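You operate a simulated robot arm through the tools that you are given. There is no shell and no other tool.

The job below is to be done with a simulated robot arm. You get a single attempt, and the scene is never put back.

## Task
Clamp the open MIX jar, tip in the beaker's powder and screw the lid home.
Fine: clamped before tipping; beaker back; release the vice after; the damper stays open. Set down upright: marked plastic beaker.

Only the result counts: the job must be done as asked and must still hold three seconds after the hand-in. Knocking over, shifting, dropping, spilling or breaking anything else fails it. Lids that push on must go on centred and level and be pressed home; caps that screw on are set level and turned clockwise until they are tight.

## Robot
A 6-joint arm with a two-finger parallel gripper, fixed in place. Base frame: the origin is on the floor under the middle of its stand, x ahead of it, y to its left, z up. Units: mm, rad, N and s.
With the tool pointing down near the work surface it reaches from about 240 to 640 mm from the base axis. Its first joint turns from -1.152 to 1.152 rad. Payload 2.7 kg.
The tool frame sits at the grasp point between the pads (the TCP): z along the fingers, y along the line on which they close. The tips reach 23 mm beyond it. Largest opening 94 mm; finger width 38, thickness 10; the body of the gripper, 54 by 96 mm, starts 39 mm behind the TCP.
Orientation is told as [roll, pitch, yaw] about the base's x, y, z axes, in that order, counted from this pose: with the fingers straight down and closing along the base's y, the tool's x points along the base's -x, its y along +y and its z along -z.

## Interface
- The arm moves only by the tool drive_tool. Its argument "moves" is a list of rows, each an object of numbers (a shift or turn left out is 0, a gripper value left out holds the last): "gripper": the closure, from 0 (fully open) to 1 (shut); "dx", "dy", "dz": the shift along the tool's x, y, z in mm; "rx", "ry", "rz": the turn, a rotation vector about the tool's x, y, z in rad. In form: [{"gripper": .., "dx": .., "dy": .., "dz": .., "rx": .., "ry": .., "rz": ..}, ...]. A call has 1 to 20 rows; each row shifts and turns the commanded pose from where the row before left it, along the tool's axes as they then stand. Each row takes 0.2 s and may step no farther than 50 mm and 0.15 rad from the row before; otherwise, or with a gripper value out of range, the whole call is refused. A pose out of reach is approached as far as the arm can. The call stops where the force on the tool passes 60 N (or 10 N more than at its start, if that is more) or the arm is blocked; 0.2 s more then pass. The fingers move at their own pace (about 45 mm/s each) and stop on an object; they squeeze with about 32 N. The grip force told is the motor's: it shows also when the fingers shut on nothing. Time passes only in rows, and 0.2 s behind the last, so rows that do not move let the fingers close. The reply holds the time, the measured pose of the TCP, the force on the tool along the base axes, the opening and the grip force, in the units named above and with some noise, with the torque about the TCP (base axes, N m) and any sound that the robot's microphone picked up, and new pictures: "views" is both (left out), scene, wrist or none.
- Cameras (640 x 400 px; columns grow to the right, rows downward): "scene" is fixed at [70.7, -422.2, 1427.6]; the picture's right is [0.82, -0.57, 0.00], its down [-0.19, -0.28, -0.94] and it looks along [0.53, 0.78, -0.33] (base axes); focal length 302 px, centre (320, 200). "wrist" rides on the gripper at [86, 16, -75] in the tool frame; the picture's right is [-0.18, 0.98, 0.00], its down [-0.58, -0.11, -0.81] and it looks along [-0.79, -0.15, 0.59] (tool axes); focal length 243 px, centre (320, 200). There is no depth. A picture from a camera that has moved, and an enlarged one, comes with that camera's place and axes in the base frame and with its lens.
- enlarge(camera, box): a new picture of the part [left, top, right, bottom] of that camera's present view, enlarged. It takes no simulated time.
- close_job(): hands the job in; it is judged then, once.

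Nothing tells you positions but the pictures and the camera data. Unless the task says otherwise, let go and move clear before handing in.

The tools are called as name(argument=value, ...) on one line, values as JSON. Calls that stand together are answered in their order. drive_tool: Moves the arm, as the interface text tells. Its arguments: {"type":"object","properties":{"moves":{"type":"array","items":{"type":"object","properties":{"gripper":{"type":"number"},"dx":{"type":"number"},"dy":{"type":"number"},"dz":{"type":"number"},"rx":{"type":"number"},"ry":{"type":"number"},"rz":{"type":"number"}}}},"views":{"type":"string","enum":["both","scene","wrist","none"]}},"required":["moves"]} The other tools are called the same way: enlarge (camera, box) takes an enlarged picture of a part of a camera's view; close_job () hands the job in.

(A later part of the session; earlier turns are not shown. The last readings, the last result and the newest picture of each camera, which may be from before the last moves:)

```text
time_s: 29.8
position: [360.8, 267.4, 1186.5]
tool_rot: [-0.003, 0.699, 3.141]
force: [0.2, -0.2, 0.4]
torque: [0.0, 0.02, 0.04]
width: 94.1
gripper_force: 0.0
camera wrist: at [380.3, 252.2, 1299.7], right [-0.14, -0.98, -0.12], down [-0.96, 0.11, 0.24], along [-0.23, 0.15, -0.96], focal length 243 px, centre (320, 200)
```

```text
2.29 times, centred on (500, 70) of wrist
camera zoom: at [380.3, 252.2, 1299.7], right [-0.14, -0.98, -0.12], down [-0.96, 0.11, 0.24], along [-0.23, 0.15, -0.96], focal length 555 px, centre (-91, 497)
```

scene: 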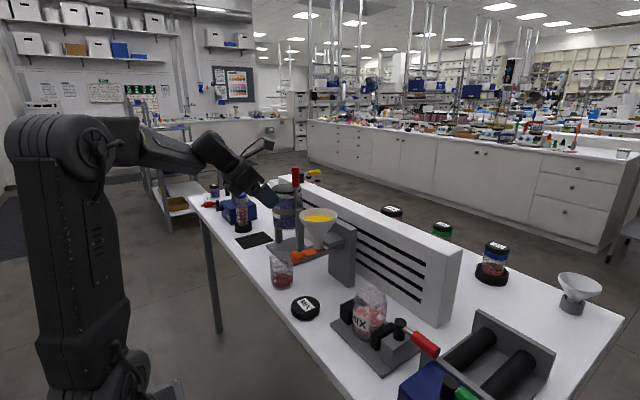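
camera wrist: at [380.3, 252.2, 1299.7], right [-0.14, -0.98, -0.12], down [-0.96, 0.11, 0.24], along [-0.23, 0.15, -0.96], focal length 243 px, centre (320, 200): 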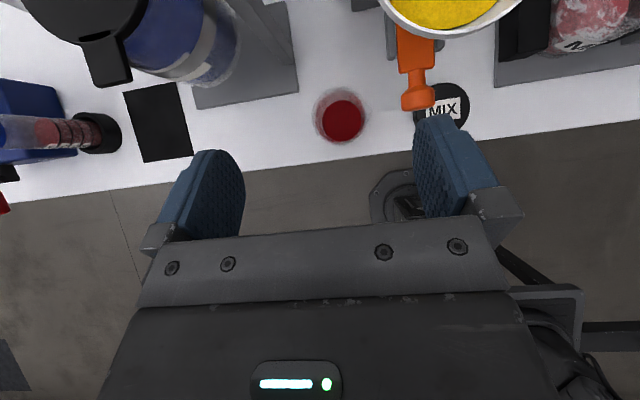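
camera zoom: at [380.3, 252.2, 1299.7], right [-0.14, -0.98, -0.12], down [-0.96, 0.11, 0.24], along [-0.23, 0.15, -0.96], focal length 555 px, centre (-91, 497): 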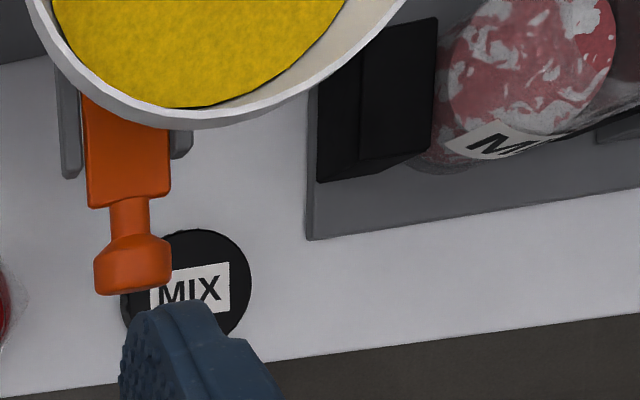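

From this overhead view the beaker centre is about (410, 260), rim radius 35, with the spout toward -y. I'll finish pitching to about 80° and then descend in front of the bench edge to a pre-grasp spot.

drive_tool(moves=[{"ry": 0.14}, {"ry": 0.14}, {"ry": 0.14}, {"ry": 0.14}, {"ry": 0.14}, {}], views="scene")

drive_tool(moves=[{"dx": -47, "dy": 1.85, "dz": -1}, {"dx": -47, "dy": 1.85, "dz": -1}, {"dx": -47, "dy": 1.85, "dz": -1}, {"dx": -47, "dy": 1.85, "dz": -1}, {}], views="both")

```text
time_s: 31.2
position: [361.9, 266.2, 1186.0]
tool_rot: [-0.008, 1.399, 3.132]
force: [0.5, -1.0, -0.2]
torque: [0.0, 0.0, 0.02]
width: 94.0
gripper_force: 0.0
```

scene: 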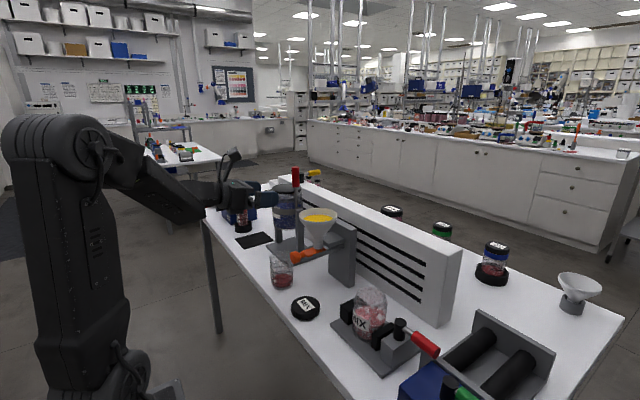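

```text
time_s: 32.4
position: [325.6, 258.9, 1000.6]
tool_rot: [-0.007, 1.399, 3.133]
force: [0.5, 0.0, 0.6]
torque: [0.03, -0.03, 0.04]
width: 94.0
gripper_force: 0.1
camera wrist: at [267.6, 244.7, 1100.3], right [-0.03, -0.98, -0.18], down [-0.89, 0.11, -0.43], along [0.45, 0.15, -0.88], focal length 243 px, centre (320, 200)
```

scene: 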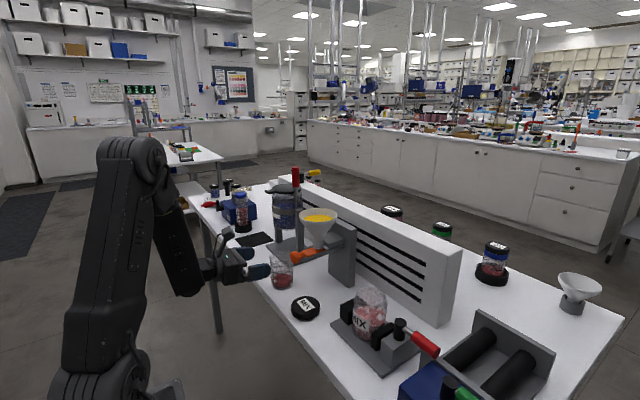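
wrist: 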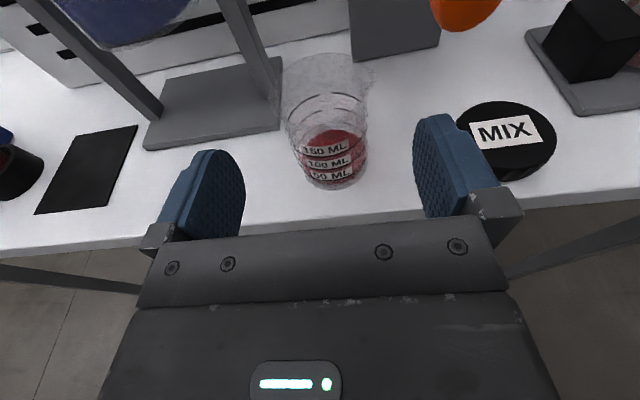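

The beaker sits squarely between the open fingers, with its base centre at about (410, 261). I'll descend to grip height next and check clearance before advancing.

drive_tool(moves=[{"dx": -27, "dz": 4.7, "dy": -1}, {"dx": -27, "dz": 4.7}, {}], views="both")

enlarge(camera="scene", box=[180, 220, 340, 340])

```text
time_s: 33.2
position: [326.2, 261.7, 946.1]
tool_rot: [-0.01, 1.398, 3.128]
force: [-0.4, -0.2, 0.7]
torque: [-0.01, 0.0, 0.01]
width: 94.0
gripper_force: 0.0
camera wrist: at [268.0, 245.9, 1045.1], right [-0.03, -0.98, -0.18], down [-0.89, 0.11, -0.43], along [0.45, 0.15, -0.88], focal length 243 px, centre (320, 200)
```

scene: 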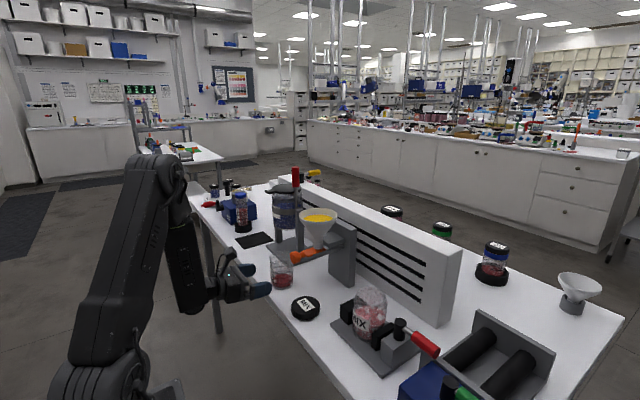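
wrist: 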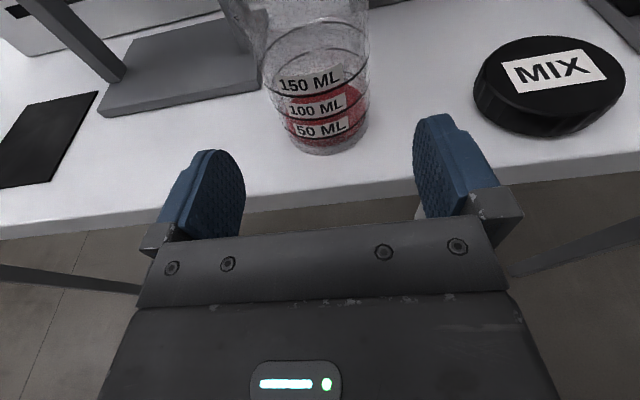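

```text
3.33 times, centred on (260, 280) of scene
camera zoom: at [70.7, -422.2, 1427.6], right [0.82, -0.57, 0.0], down [-0.19, -0.28, -0.94], along [0.53, 0.78, -0.33], focal length 1006 px, centre (520, -67)
```

zoom: 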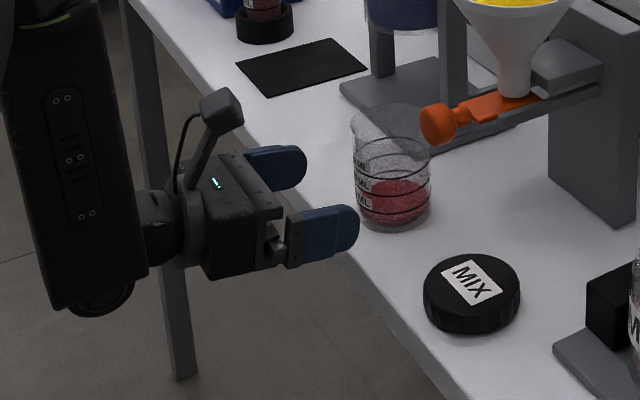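

Clearances look good, so I'll advance forward along +x at constant height, with a check partway.

drive_tool(moves=[{"dx": 3.4, "dz": 20}, {"dx": 3.4, "dz": 20}, {"dx": 2.6, "dz": 15}, {}], views="both")

enlarge(camera="scene", box=[200, 220, 340, 325])

```text
time_s: 34.2
position: [380.7, 261.1, 946.6]
tool_rot: [-0.008, 1.398, 3.131]
force: [-0.2, -0.2, -0.5]
torque: [0.0, 0.01, 0.01]
width: 94.1
gripper_force: 0.0
camera wrist: at [323.4, 246.5, 1045.4], right [-0.03, -0.98, -0.18], down [-0.89, 0.11, -0.43], along [0.45, 0.15, -0.88], focal length 243 px, centre (320, 200)
```

scene: 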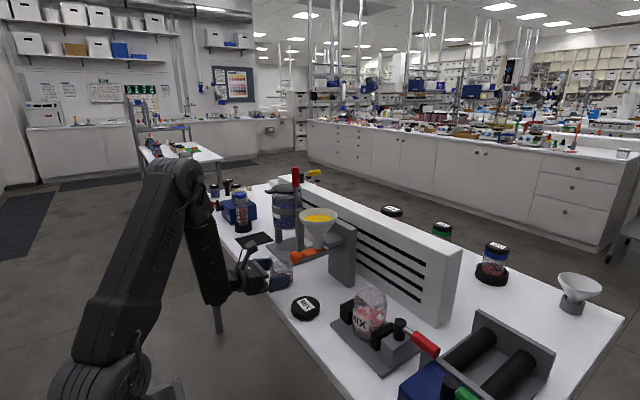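
wrist: 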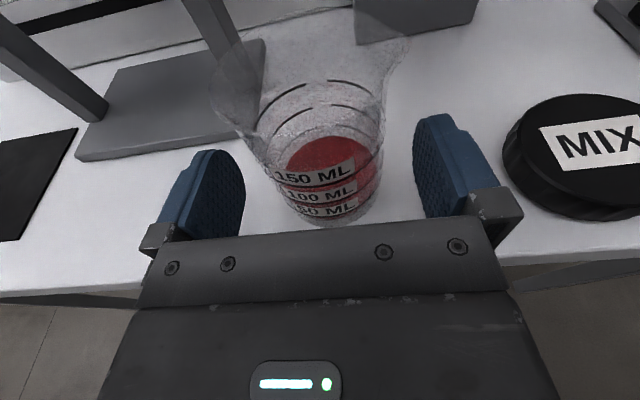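

```text
3.81 times, centred on (270, 272) of scene
camera zoom: at [70.7, -422.2, 1427.6], right [0.82, -0.57, 0.0], down [-0.19, -0.28, -0.94], along [0.53, 0.78, -0.33], focal length 1150 px, centre (510, -76)
```

zoom: 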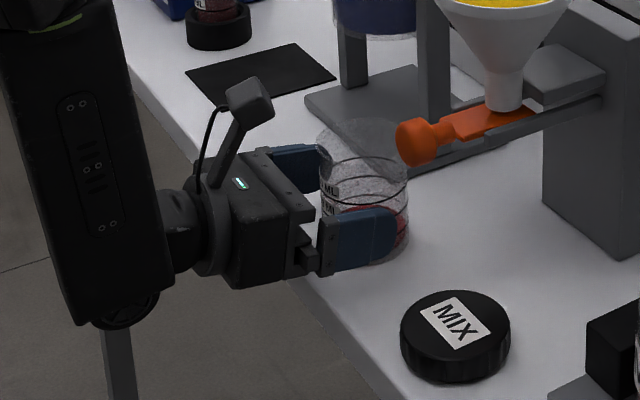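

The fingers are centred on the beaker below its flared rim. I'll advance only 20 mm more so the palm stays clear of the rim, then close.

drive_tool(moves=[{"dx": 1.7, "dz": 10}, {"dx": 1.7, "dz": 10}, {}, {"gripper": 0.2}, {}, {}], views="both")

enlarge(camera="scene", box=[200, 220, 340, 325])

```text
time_s: 35.6
position: [401.8, 261.8, 946.8]
tool_rot: [-0.009, 1.397, 3.133]
force: [0.1, -0.6, 0.3]
torque: [0.02, 0.03, 0.01]
width: 75.3
gripper_force: 0.1
camera wrist: at [343.4, 246.6, 1045.4], right [-0.03, -0.98, -0.18], down [-0.89, 0.11, -0.43], along [0.45, 0.15, -0.88], focal length 243 px, centre (320, 200)
```

scene: 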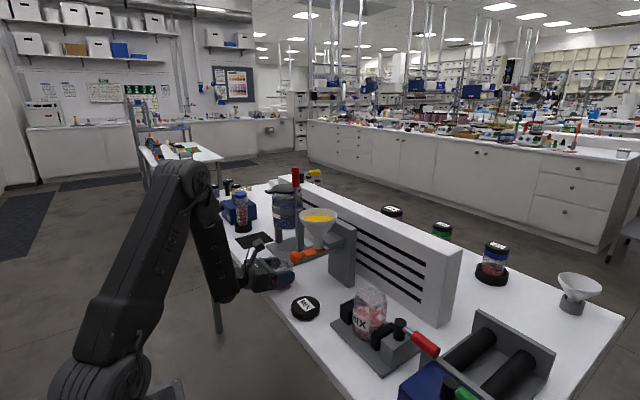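
wrist: 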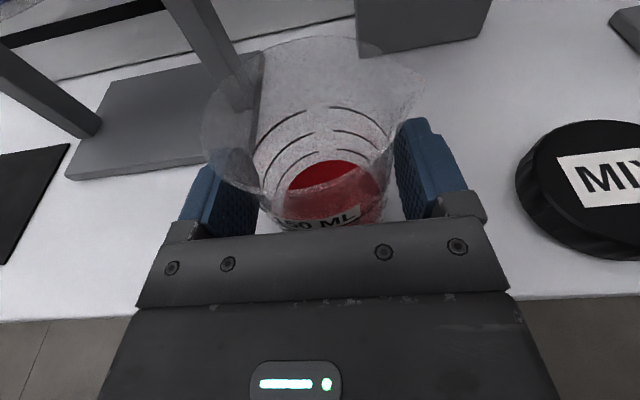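

```text
3.81 times, centred on (270, 272) of scene
camera zoom: at [70.7, -422.2, 1427.6], right [0.82, -0.57, 0.0], down [-0.19, -0.28, -0.94], along [0.53, 0.78, -0.33], focal length 1150 px, centre (510, -76)
```

zoom: 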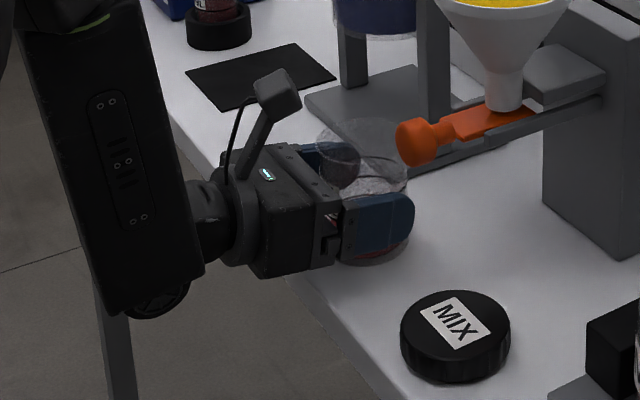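

The beaker is well centred with similar gaps on both sides, and the spout is clearly toward -y. I'll close on it.

drive_tool(moves=[{"gripper": 0.26}, {"gripper": 0.3}, {"gripper": 0.34}, {"gripper": 1}, {}, {}, {}], views="wrist")

```text
time_s: 37.2
position: [401.6, 261.5, 947.4]
tool_rot: [-0.009, 1.397, 3.134]
force: [0.2, -0.1, 0.5]
torque: [0.04, -0.01, -0.02]
width: 66.2
gripper_force: 32.1
camera wrist: at [343.4, 246.6, 1045.5], right [-0.03, -0.98, -0.18], down [-0.89, 0.11, -0.43], along [0.45, 0.15, -0.88], focal length 243 px, centre (320, 200)
```

wrist: 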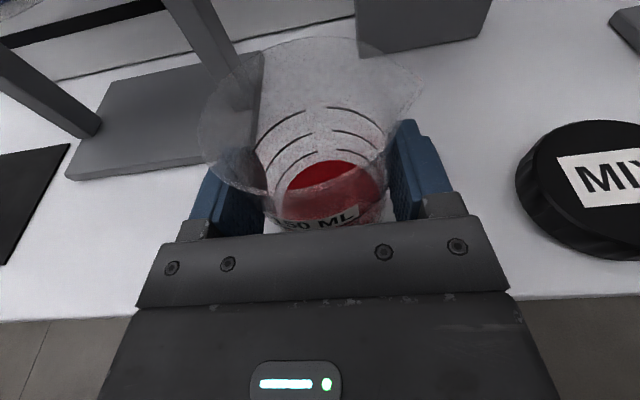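

The beaker is held at 66 mm width with a balanced grip. The return pose is TCP (401.6, 261.5, 947.4), pitch 1.397. I'll lift it gently straight up.

drive_tool(moves=[{"dx": 5, "dz": -0.9}, {"dx": 10, "dz": -1.7}, {"dx": 15, "dz": -2.6}, {}], views="both")

enlarge(camera="scene", box=[200, 220, 340, 325])

```text
time_s: 38.2
position: [401.2, 260.5, 976.5]
tool_rot: [-0.006, 1.398, 3.137]
force: [-0.2, -0.4, 0.0]
torque: [0.0, 0.02, -0.01]
width: 66.0
gripper_force: 32.5
camera wrist: at [343.2, 246.6, 1075.8], right [-0.03, -0.98, -0.18], down [-0.89, 0.11, -0.43], along [0.45, 0.15, -0.88], focal length 243 px, centre (320, 200)
```

scene: 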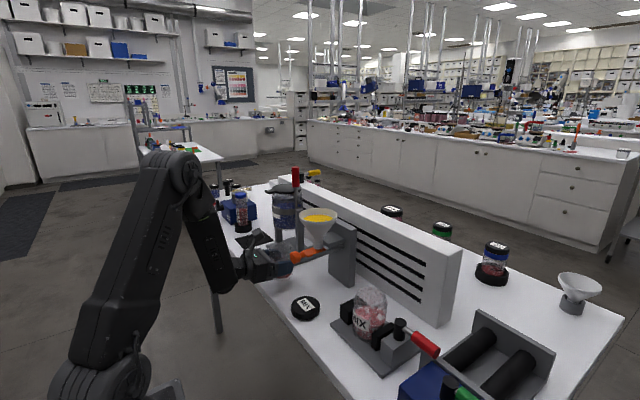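
wrist: 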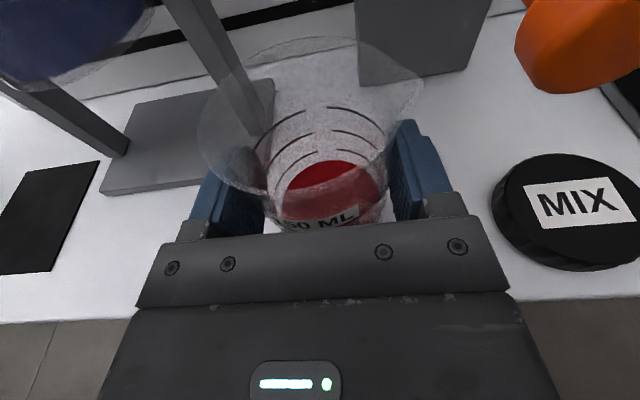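

```text
3.81 times, centred on (270, 272) of scene
camera zoom: at [70.7, -422.2, 1427.6], right [0.82, -0.57, 0.0], down [-0.19, -0.28, -0.94], along [0.53, 0.78, -0.33], focal length 1150 px, centre (510, -76)
```

zoom: 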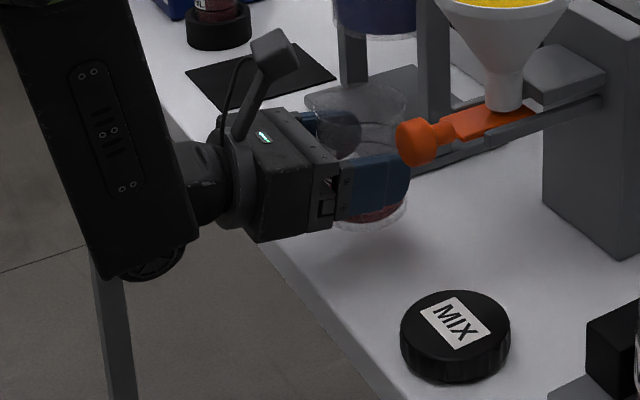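

The beaker is clear of the table and level. I'll keep lifting while backing slightly away from the funnel and orange knob.

drive_tool(moves=[{"dx": 26, "dz": -13.7}, {"dx": 26, "dz": -13.7}, {"dx": 26, "dz": -13.7}, {"dx": 34.5, "dz": -6}, {"dx": 34.5, "dz": -6}, {}], views="both")

```text
time_s: 39.6
position: [375.7, 262.0, 1130.6]
tool_rot: [-0.007, 1.399, 3.136]
force: [0.0, 0.2, -0.4]
torque: [-0.01, -0.01, -0.01]
width: 66.1
gripper_force: 31.8
camera wrist: at [316.6, 246.4, 1229.5], right [-0.03, -0.98, -0.18], down [-0.89, 0.11, -0.43], along [0.45, 0.15, -0.88], focal length 243 px, centre (320, 200)
```

scene: 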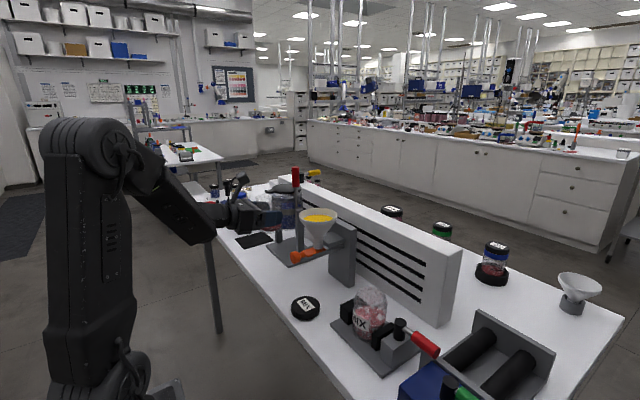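
wrist: 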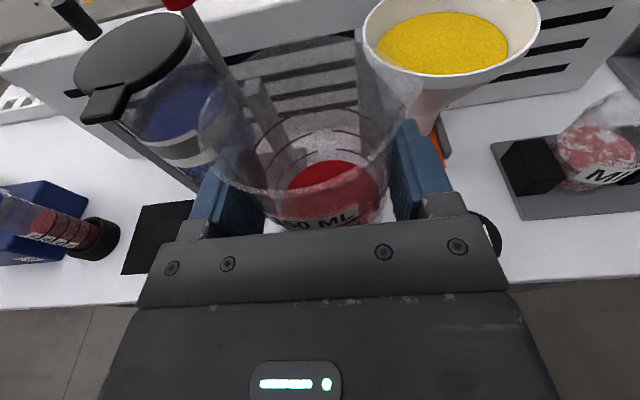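

All clear: the beaker is well above the knob and left of the funnel. I'll traverse around the funnel toward the jar, staying level.

drive_tool(moves=[{"dy": 37}, {"dy": 37}, {"dy": 37}, {"dx": 2.6, "dy": 35, "dz": 14.8}, {}], views="both")

```text
time_s: 40.8
position: [389.4, 116.1, 1130.9]
tool_rot: [-0.009, 1.398, 3.131]
force: [0.2, -0.8, -0.1]
torque: [-0.02, 0.02, -0.03]
width: 66.0
gripper_force: 32.4
camera wrist: at [332.1, 100.0, 1230.0], right [-0.03, -0.98, -0.18], down [-0.89, 0.11, -0.43], along [0.45, 0.15, -0.88], focal length 243 px, centre (320, 200)
```

scene: 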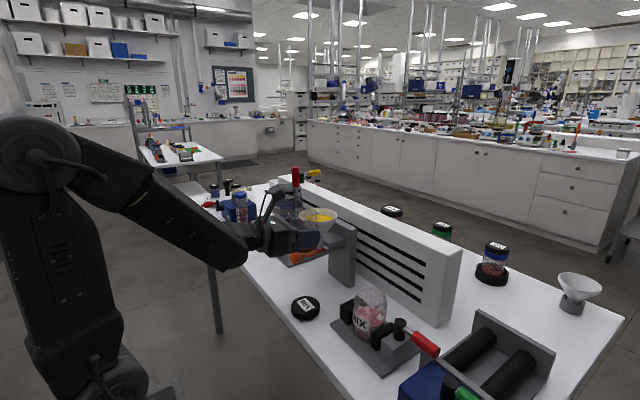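
wrist: 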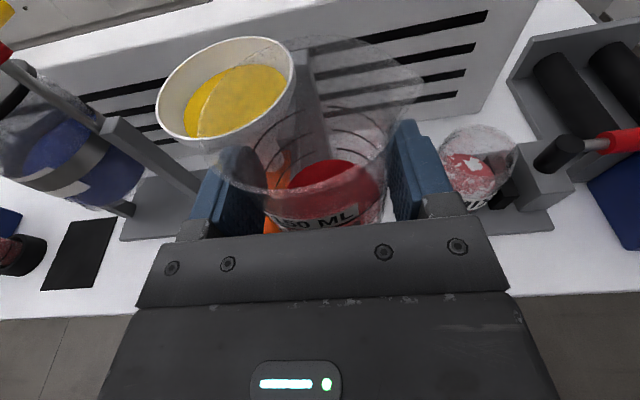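

Now I have a clear view into the jar mouth, so I'll zoom in to locate it precisely.

enlarge(camera="wrist", box=[420, 100, 580, 240])

```text
2.86 times, centred on (500, 170) of wrist
camera zoom: at [332.1, 100.0, 1230.0], right [-0.03, -0.98, -0.18], down [-0.89, 0.11, -0.43], along [0.45, 0.15, -0.88], focal length 693 px, centre (-194, 286)
```

zoom: 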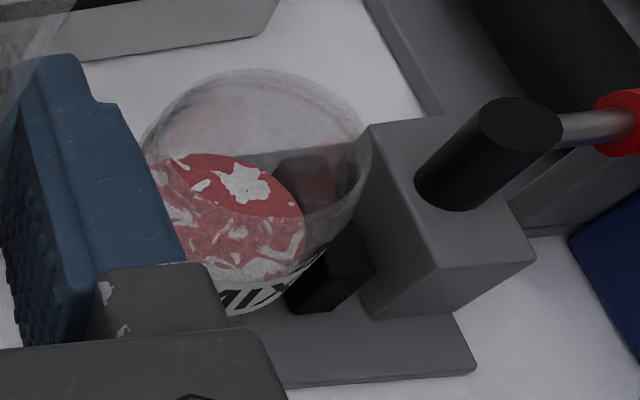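

I'll continue to the pre-pour position next to the jar and look again.

drive_tool(moves=[{"dx": 4.3, "dy": 30, "dz": 24.6}, {"dx": 4.3, "dy": 25, "dz": 24.6}, {"dx": 4.3, "dy": 21, "dz": 24.6}, {}], views="both")

enlarge(camera="wrist", box=[380, 60, 580, 240])

enlarge(camera="scene", box=[300, 210, 440, 370])

```text
time_s: 41.8
position: [457.2, 87.5, 1142.2]
tool_rot: [0.002, 1.392, 3.128]
force: [-41.2, -35.1, 0.4]
torque: [-0.36, 0.5, 1.03]
width: 65.8
gripper_force: 32.1
out of reach, approached as far as the arm can: row 1, 2, 3
camera wrist: at [399.3, 73.0, 1241.8], right [-0.05, -0.98, -0.18], down [-0.9, 0.12, -0.43], along [0.44, 0.14, -0.89], focal length 243 px, centre (320, 200)
```

scene: 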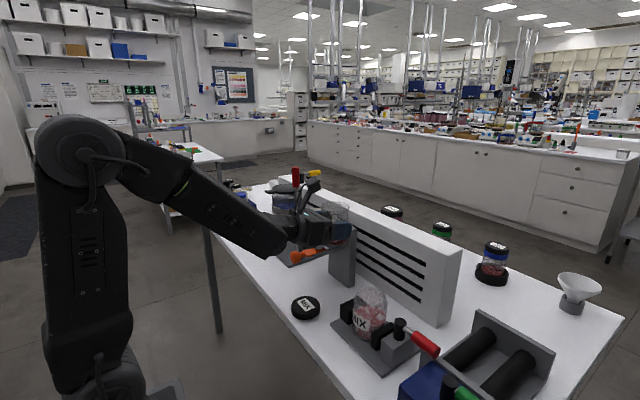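
wrist: 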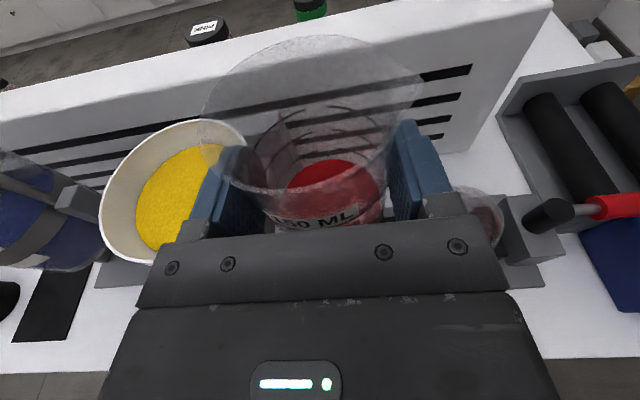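

```text
2.22 times, centred on (480, 150) of wrist
camera zoom: at [399.3, 73.0, 1241.8], right [-0.05, -0.98, -0.18], down [-0.9, 0.12, -0.43], along [0.44, 0.14, -0.89], focal length 539 px, centre (-36, 311)
```

zoom: 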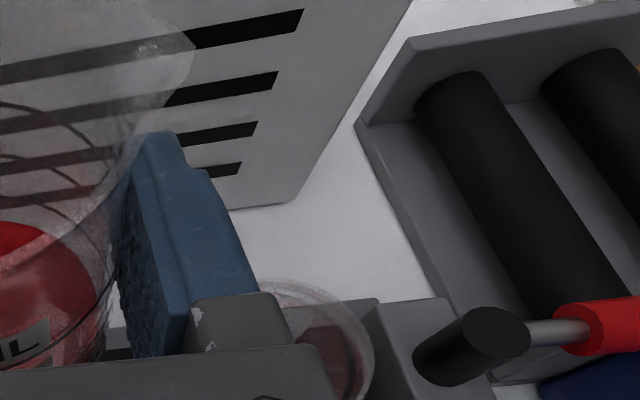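

```text
2.50 times, centred on (370, 290) of scene
camera zoom: at [69.3, -423.4, 1427.3], right [0.82, -0.57, 0.0], down [-0.19, -0.28, -0.94], along [0.53, 0.78, -0.33], focal length 755 px, centre (195, -25)
```

zoom: 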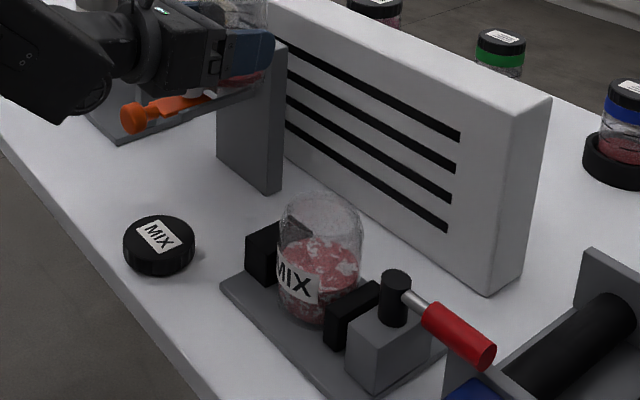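

The arm couldn't reach those commanded poses and drifted toward the funnel with about 50 N on the tool. Before moving I'll look closely at what it is touching.

enlarge(camera="scene", box=[230, 170, 370, 275])

enlarge(camera="wrist", box=[80, 40, 340, 260])

```text
3.81 times, centred on (300, 222) of scene
camera zoom: at [69.3, -423.4, 1427.3], right [0.82, -0.57, 0.0], down [-0.19, -0.28, -0.94], along [0.53, 0.78, -0.33], focal length 1150 px, centre (396, 114)
```

zoom: 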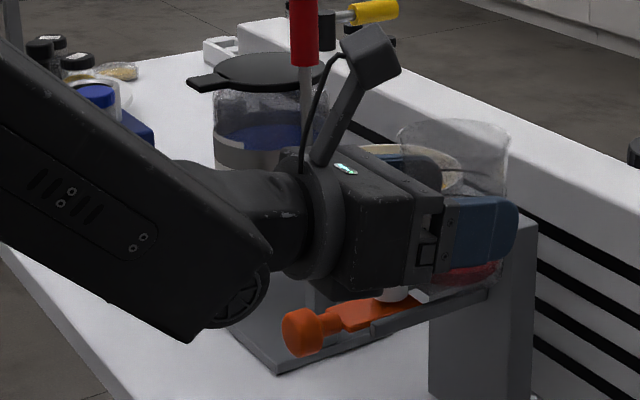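

```text
1.82 times, centred on (210, 150) of wrist
camera zoom: at [399.3, 73.0, 1241.8], right [-0.05, -0.98, -0.18], down [-0.9, 0.12, -0.43], along [0.44, 0.14, -0.89], focal length 441 px, centre (520, 291)
```

zoom: 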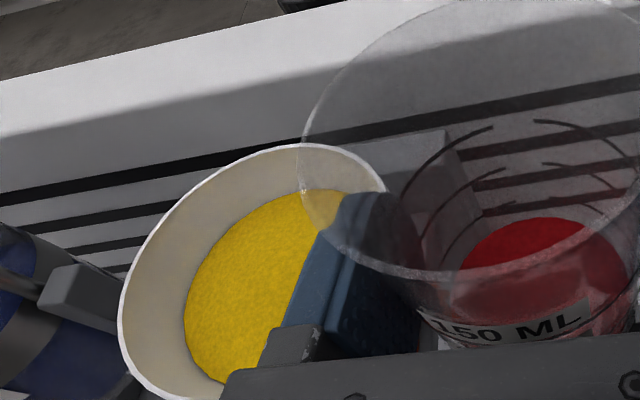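

The +y finger is at the funnel's rim. I'll reverse along the way I came, adding some height.

drive_tool(moves=[{"dx": 5.5, "dy": -21, "dz": -26.3}, {"dx": 5.5, "dy": -25, "dz": -26.3}], views="both")

```text
time_s: 42.1
position: [452.9, 87.8, 1143.9]
tool_rot: [-0.048, 1.385, 3.06]
force: [-7.4, -11.0, 2.7]
torque: [-0.05, 0.05, 0.08]
width: 66.2
gripper_force: 31.6
stopped in row 1: the force on the tool passed its limit at 86 N (the readings are from after the stop); the commanded pose is now the measured one
camera wrist: at [394.8, 73.9, 1243.4], right [-0.07, -0.98, -0.19], down [-0.89, 0.14, -0.42], along [0.44, 0.14, -0.89], focal length 243 px, centre (320, 200)
```

scene: 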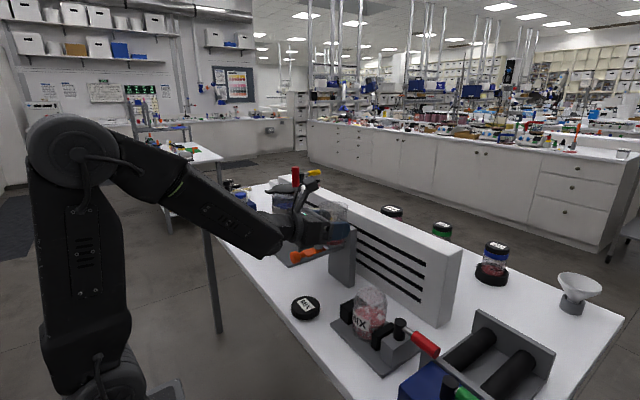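
wrist: 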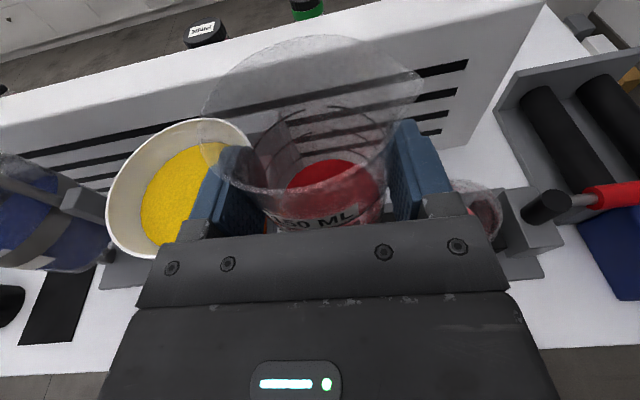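

The funnel still computes to the same place (centre about (474, 180), rim z≈1130), so it hasn't shifted. The commanded pose has been reset to the measured one, so I'll back straight away from the rim toward -x with a little height.

drive_tool(moves=[{"dx": 2, "dy": 3, "dz": -13}, {"dx": 2, "dy": 3, "dz": -13}, {}], views="both")

enlarge(camera="scene", box=[230, 170, 370, 275])

```text
time_s: 42.9
position: [427.9, 83.9, 1151.5]
tool_rot: [-0.045, 1.387, 3.067]
force: [-0.5, -0.2, -0.8]
torque: [-0.01, 0.0, 0.01]
width: 66.4
gripper_force: 32.6
camera wrist: at [370.5, 70.0, 1251.3], right [-0.06, -0.98, -0.19], down [-0.9, 0.14, -0.42], along [0.44, 0.14, -0.89], focal length 243 px, centre (320, 200)
```

scene: 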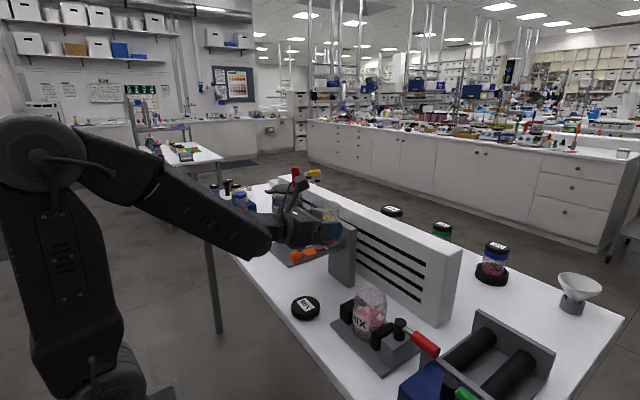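
wrist: 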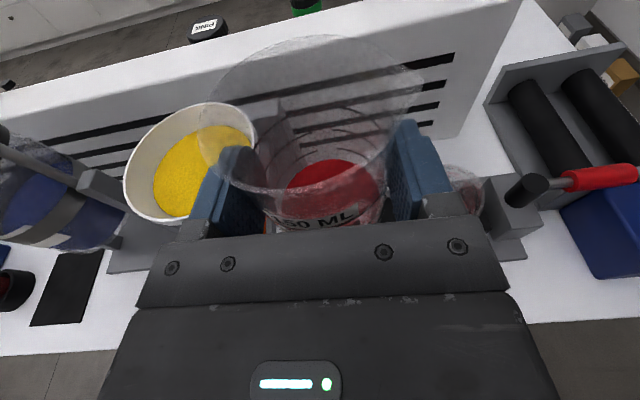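

```text
3.81 times, centred on (300, 222) of scene
camera zoom: at [70.7, -422.2, 1427.6], right [0.82, -0.57, 0.0], down [-0.19, -0.28, -0.94], along [0.53, 0.78, -0.33], focal length 1150 px, centre (396, 114)
```

zoom: 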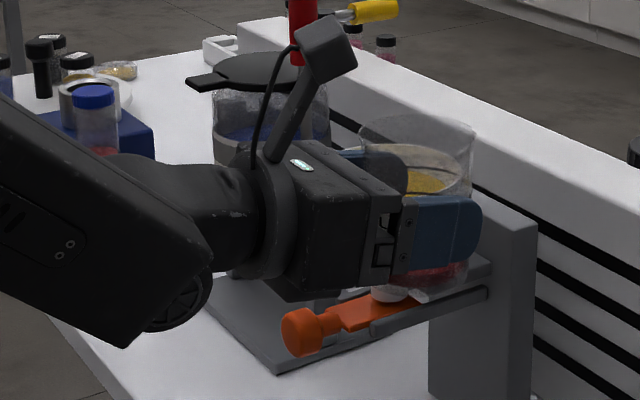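

The tool is free of contact and the beaker is still level. The arm can't point straight ahead here, so I'll rise above the funnel rim and yaw the tool toward -y, matching the wrist geometry that worked at the beaker.

drive_tool(moves=[{"dx": 31.6, "dz": -16}, {"rx": -0.1229, "rz": 0.0229}, {"rx": -0.1229, "rz": 0.0229}, {}], views="both")

```text
time_s: 43.9
position: [415.7, 84.5, 1186.8]
tool_rot: [-0.034, 1.384, 2.824]
force: [-0.1, 0.7, -0.3]
torque: [0.0, -0.01, 0.04]
width: 66.4
gripper_force: 31.9
camera wrist: at [358.3, 84.8, 1285.9], right [-0.31, -0.93, -0.19], down [-0.83, 0.36, -0.42], along [0.46, 0.03, -0.89], focal length 243 px, centre (320, 200)
```

scene: 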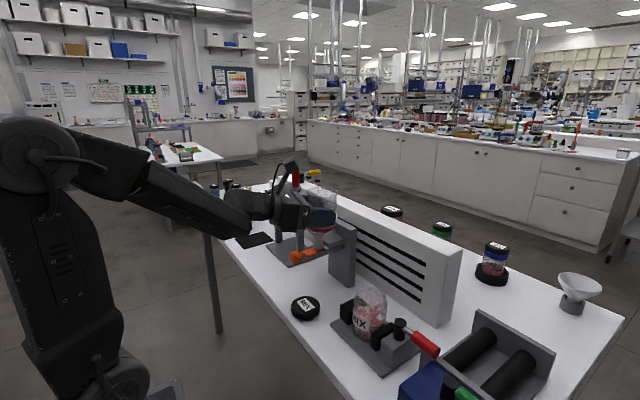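
wrist: 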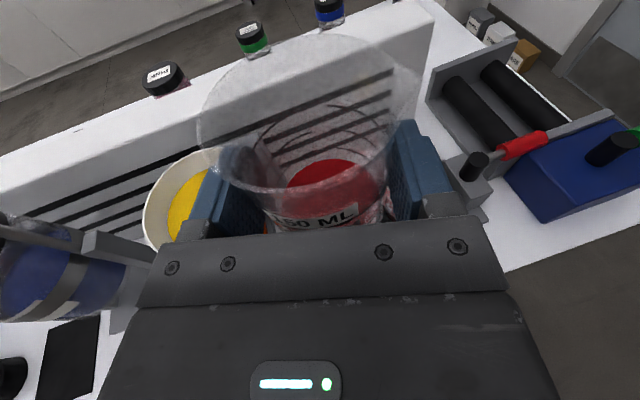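

Yawing works and stays within reach. I'll finish turning to about -30° and then move toward the pre-pour position above and beyond the jar in careful steps.

drive_tool(moves=[{"rx": -0.1229, "rz": 0.0229}, {"rx": -0.1229, "rz": 0.0229}, {"dx": -6, "dy": 4, "dz": 27}, {}], views="none")

drive_tool(moves=[{"dx": -6, "dy": 4, "dz": 27}, {}], views="both")

```text
time_s: 44.9
position: [436.5, 67.0, 1175.6]
tool_rot: [-0.036, 1.381, 2.573]
force: [-0.7, 0.5, -0.5]
torque: [-0.01, 0.01, 0.04]
width: 66.2
gripper_force: 31.9
```

```text
time_s: 45.5
position: [456.1, 50.1, 1164.5]
tool_rot: [-0.038, 1.382, 2.572]
force: [-0.6, 1.1, -0.3]
torque: [0.04, 0.07, 0.02]
width: 66.1
gripper_force: 32.0
camera wrist: at [400.3, 66.5, 1264.0], right [-0.53, -0.83, -0.19], down [-0.72, 0.55, -0.42], along [0.45, -0.09, -0.89], focal length 243 px, centre (320, 200)
```

scene: 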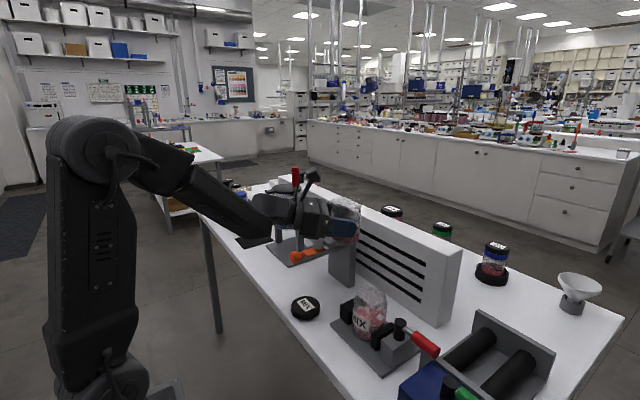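
wrist: 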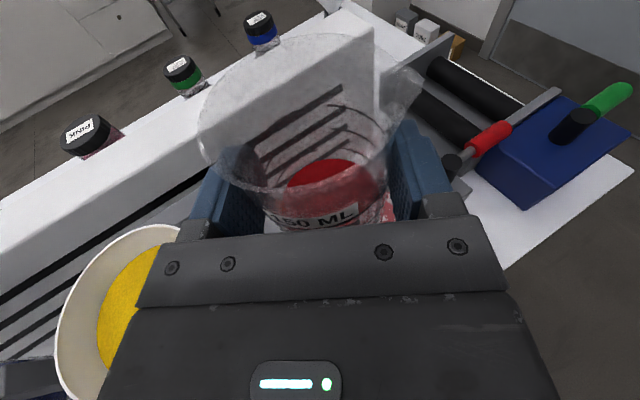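

This is within reach with no contact. I'll continue to the pre-pour point and check again.

drive_tool(moves=[{"dx": -2.5, "dy": 1.4, "dz": 26}, {"dx": -2.5, "dy": 1.4, "dz": 26}, {}], views="both")

enlarge(camera="scene", box=[300, 180, 460, 380])

enlarge(camera="wrist", box=[320, 60, 600, 260])

```text
time_s: 46.3
position: [500.0, 22.8, 1149.7]
tool_rot: [-0.038, 1.382, 2.573]
force: [-1.3, 1.1, -0.5]
torque: [0.0, 0.01, 0.01]
width: 66.2
gripper_force: 32.4
camera wrist: at [442.2, 38.8, 1249.5], right [-0.53, -0.83, -0.19], down [-0.72, 0.55, -0.42], along [0.45, -0.09, -0.89], focal length 243 px, centre (320, 200)
```

scene: 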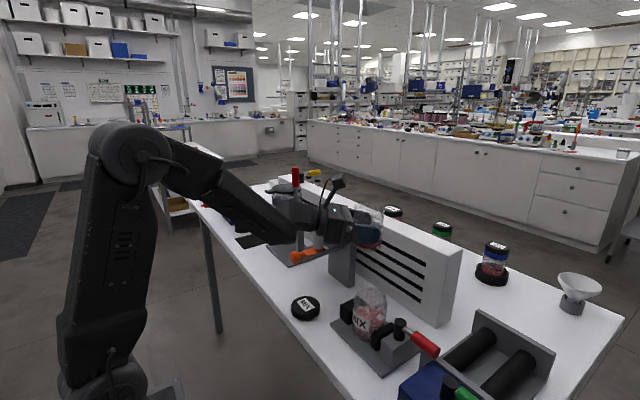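
wrist: 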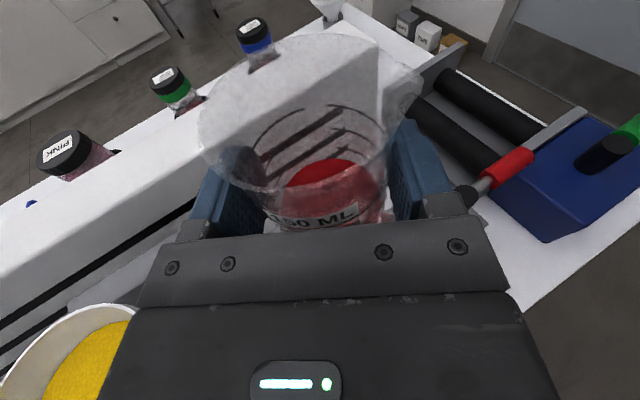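

```text
2.00 times, centred on (380, 280) of scene
camera zoom: at [70.7, -422.2, 1427.6], right [0.82, -0.57, 0.0], down [-0.19, -0.28, -0.94], along [0.53, 0.78, -0.33], focal length 604 px, centre (200, 40)
```

zoom: 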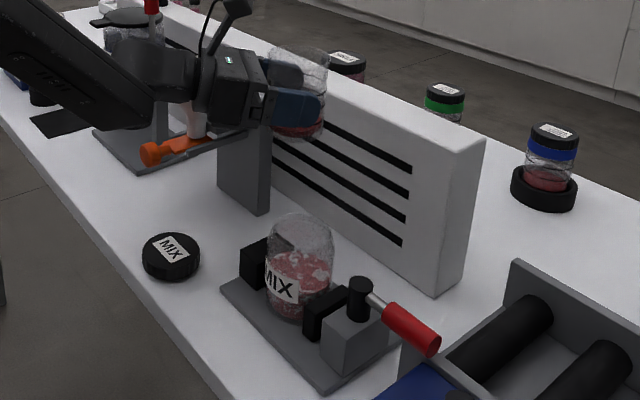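

```text
2.00 times, centred on (460, 160) of wrist
camera zoom: at [442.2, 38.8, 1249.5], right [-0.53, -0.83, -0.19], down [-0.72, 0.55, -0.42], along [0.45, -0.09, -0.89], focal length 485 px, centre (40, 280)
```

zoom: 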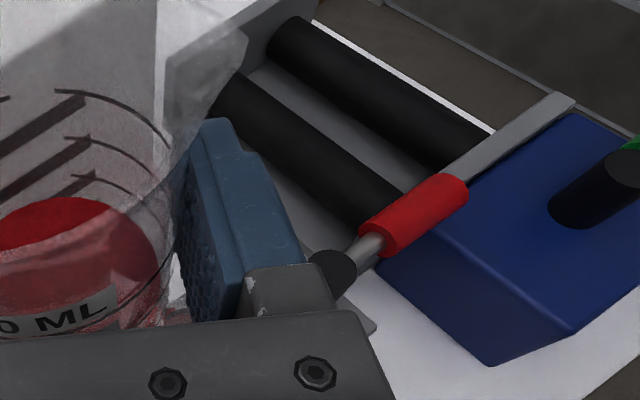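

I'm at the pre-pour point with the beaker level. Before tipping I want the jar mouth pinned down, so I'll zoom in on the jar.

enlarge(camera="scene", box=[340, 270, 410, 345])

enlarge(camera="scene", box=[230, 160, 400, 270])

```text
5.33 times, centred on (375, 308) of scene
camera zoom: at [70.7, -422.2, 1427.6], right [0.82, -0.57, 0.0], down [-0.19, -0.28, -0.94], along [0.53, 0.78, -0.33], focal length 1610 px, centre (27, -373)
```

zoom: 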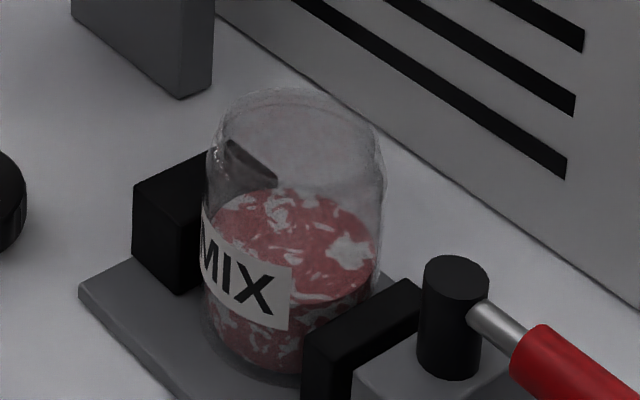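

```text
3.64 times, centred on (315, 215) of scene
camera zoom: at [70.7, -422.2, 1427.6], right [0.82, -0.57, 0.0], down [-0.19, -0.28, -0.94], along [0.53, 0.78, -0.33], focal length 1098 px, centre (338, 146)
```

zoom: 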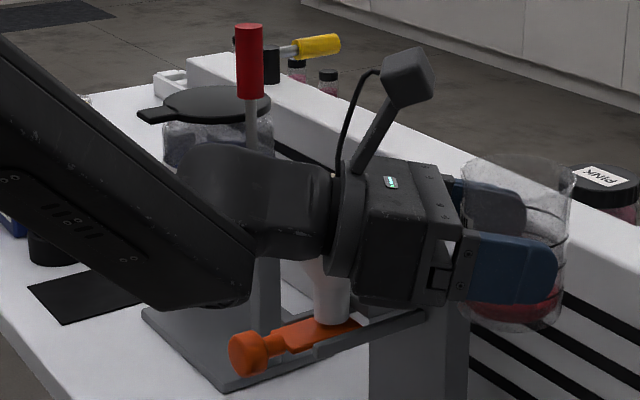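

The jar mouth works out at about (478, -25) with its rim near z 1013 and a mouth radius of about 28 mm. I'll roll the beaker partway (about 40°) while still high, well short of any flow, and check reach.

drive_tool(moves=[{"dx": -28.9, "dy": -9.9, "dz": 8.9}, {"rz": 0.14}, {"rz": 0.14}, {"rz": 0.14}, {"rz": 0.14}, {"rz": 0.14}, {}], views="both")

enlarge(camera="scene", box=[300, 180, 460, 380])

```text
time_s: 47.9
position: [507.6, 31.1, 1119.8]
tool_rot: [-1.287, 0.842, 1.255]
force: [-0.1, 0.3, -0.7]
torque: [0.02, -0.01, 0.02]
width: 66.1
gripper_force: 31.6
camera wrist: at [418.6, 4.4, 1188.6], right [-0.44, -0.47, -0.77], down [-0.51, 0.83, -0.21], along [0.74, 0.3, -0.61], focal length 243 px, centre (320, 200)
```

scene: 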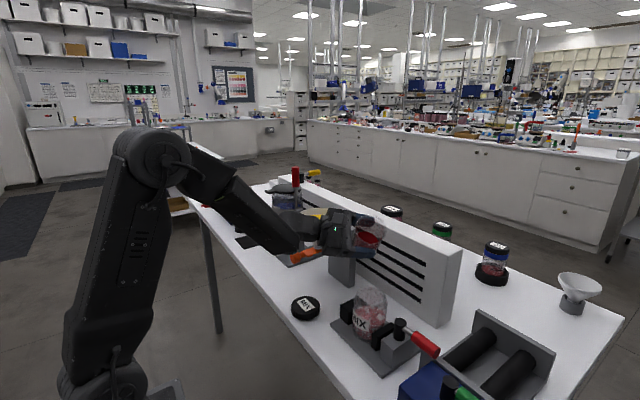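
wrist: 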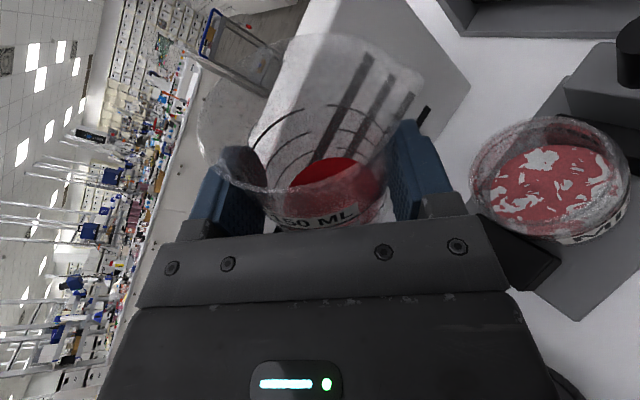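

```text
2.00 times, centred on (380, 280) of scene
camera zoom: at [70.7, -422.2, 1427.6], right [0.82, -0.57, 0.0], down [-0.19, -0.28, -0.94], along [0.53, 0.78, -0.33], focal length 604 px, centre (200, 40)
```

zoom: 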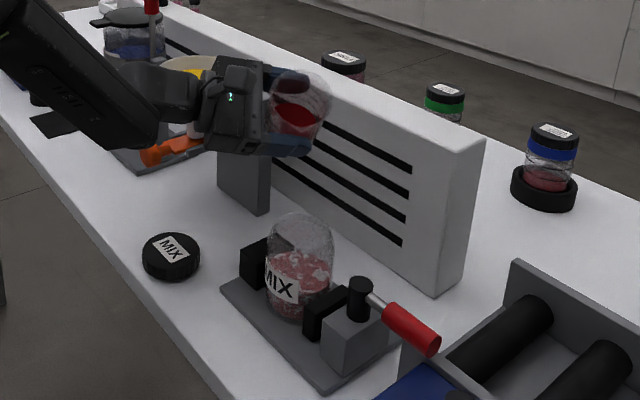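

The roll works, and this view looks straight into the jar mouth. I'll zoom in to locate it exactly.

enlarge(camera="wrist", box=[440, 90, 640, 270])

enlarge(camera="wrist", box=[180, 20, 480, 240])

```text
2.22 times, centred on (540, 180) of wrist
camera zoom: at [418.6, 4.4, 1188.6], right [-0.44, -0.47, -0.77], down [-0.51, 0.83, -0.21], along [0.74, 0.3, -0.61], focal length 539 px, centre (-169, 244)
```

zoom: 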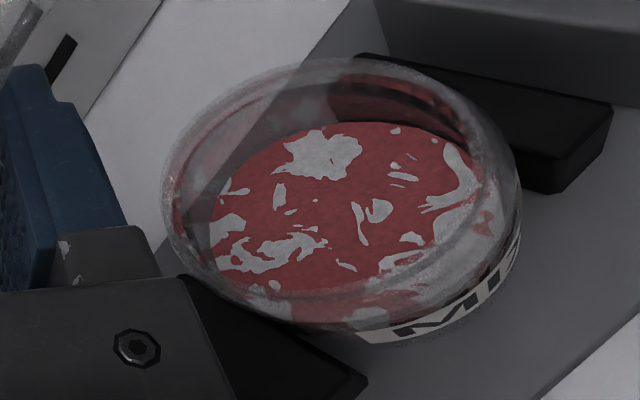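

```text
1.82 times, centred on (330, 130) of wrist
camera zoom: at [418.6, 4.4, 1188.6], right [-0.44, -0.47, -0.77], down [-0.51, 0.83, -0.21], along [0.74, 0.3, -0.61], focal length 441 px, centre (302, 327)
```

zoom: 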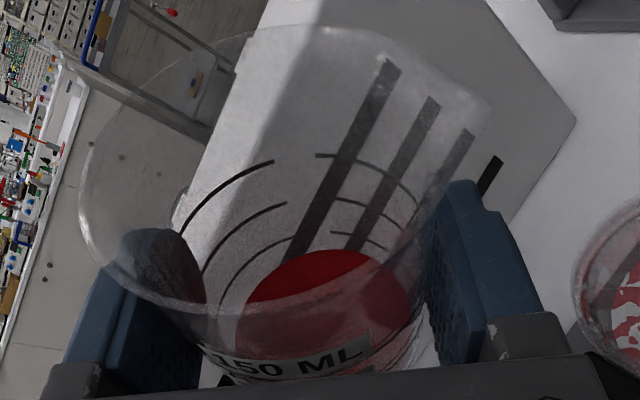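

The spout position in this picture matches my model within a millimetre, and the mouth comes out at about (478, -27). I'll lower next so the spout stays over the mouth, then roll to 60°.

drive_tool(moves=[{"dx": -13.4, "dy": 14.2, "dz": 6.9}, {"dx": -13.4, "dy": 14.2, "dz": 6.9}, {"rz": 0.1163}, {"rz": 0.1163}, {"rz": 0.1163}, {}], views="both")

enlarge(camera="scene", box=[320, 220, 440, 340])

```text
time_s: 49.3
position: [511.3, 25.1, 1080.3]
tool_rot: [-1.356, 0.503, 1.145]
force: [0.5, -0.3, -0.4]
torque: [0.0, 0.05, -0.02]
width: 66.2
gripper_force: 31.7
camera wrist: at [410.3, -12.3, 1121.8], right [-0.32, -0.19, -0.93], down [-0.43, 0.9, -0.04], along [0.85, 0.39, -0.37], focal length 243 px, centre (320, 200)
```

scene: 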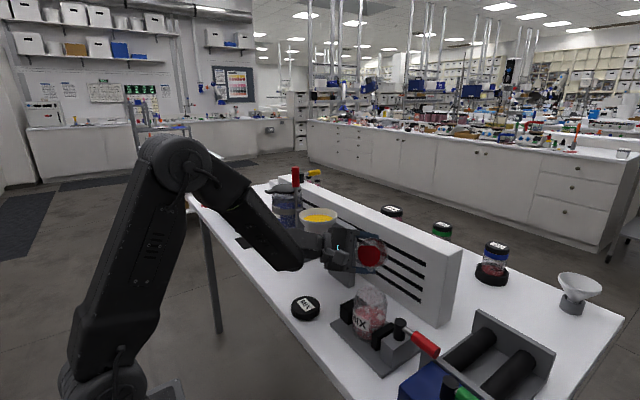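
wrist: 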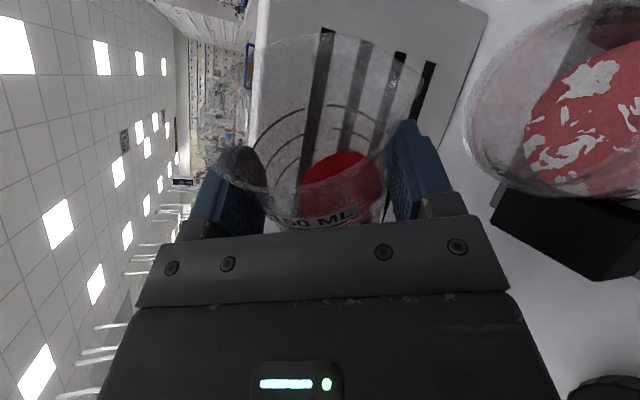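

```text
3.33 times, centred on (380, 280) of scene
camera zoom: at [70.7, -422.2, 1427.6], right [0.82, -0.57, 0.0], down [-0.19, -0.28, -0.94], along [0.53, 0.78, -0.33], focal length 1006 px, centre (120, -67)
```

zoom: 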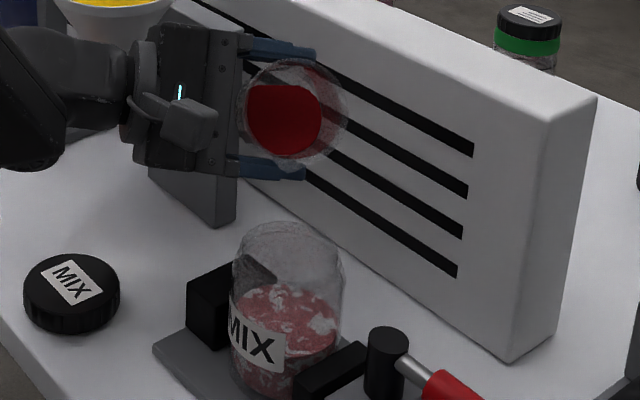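

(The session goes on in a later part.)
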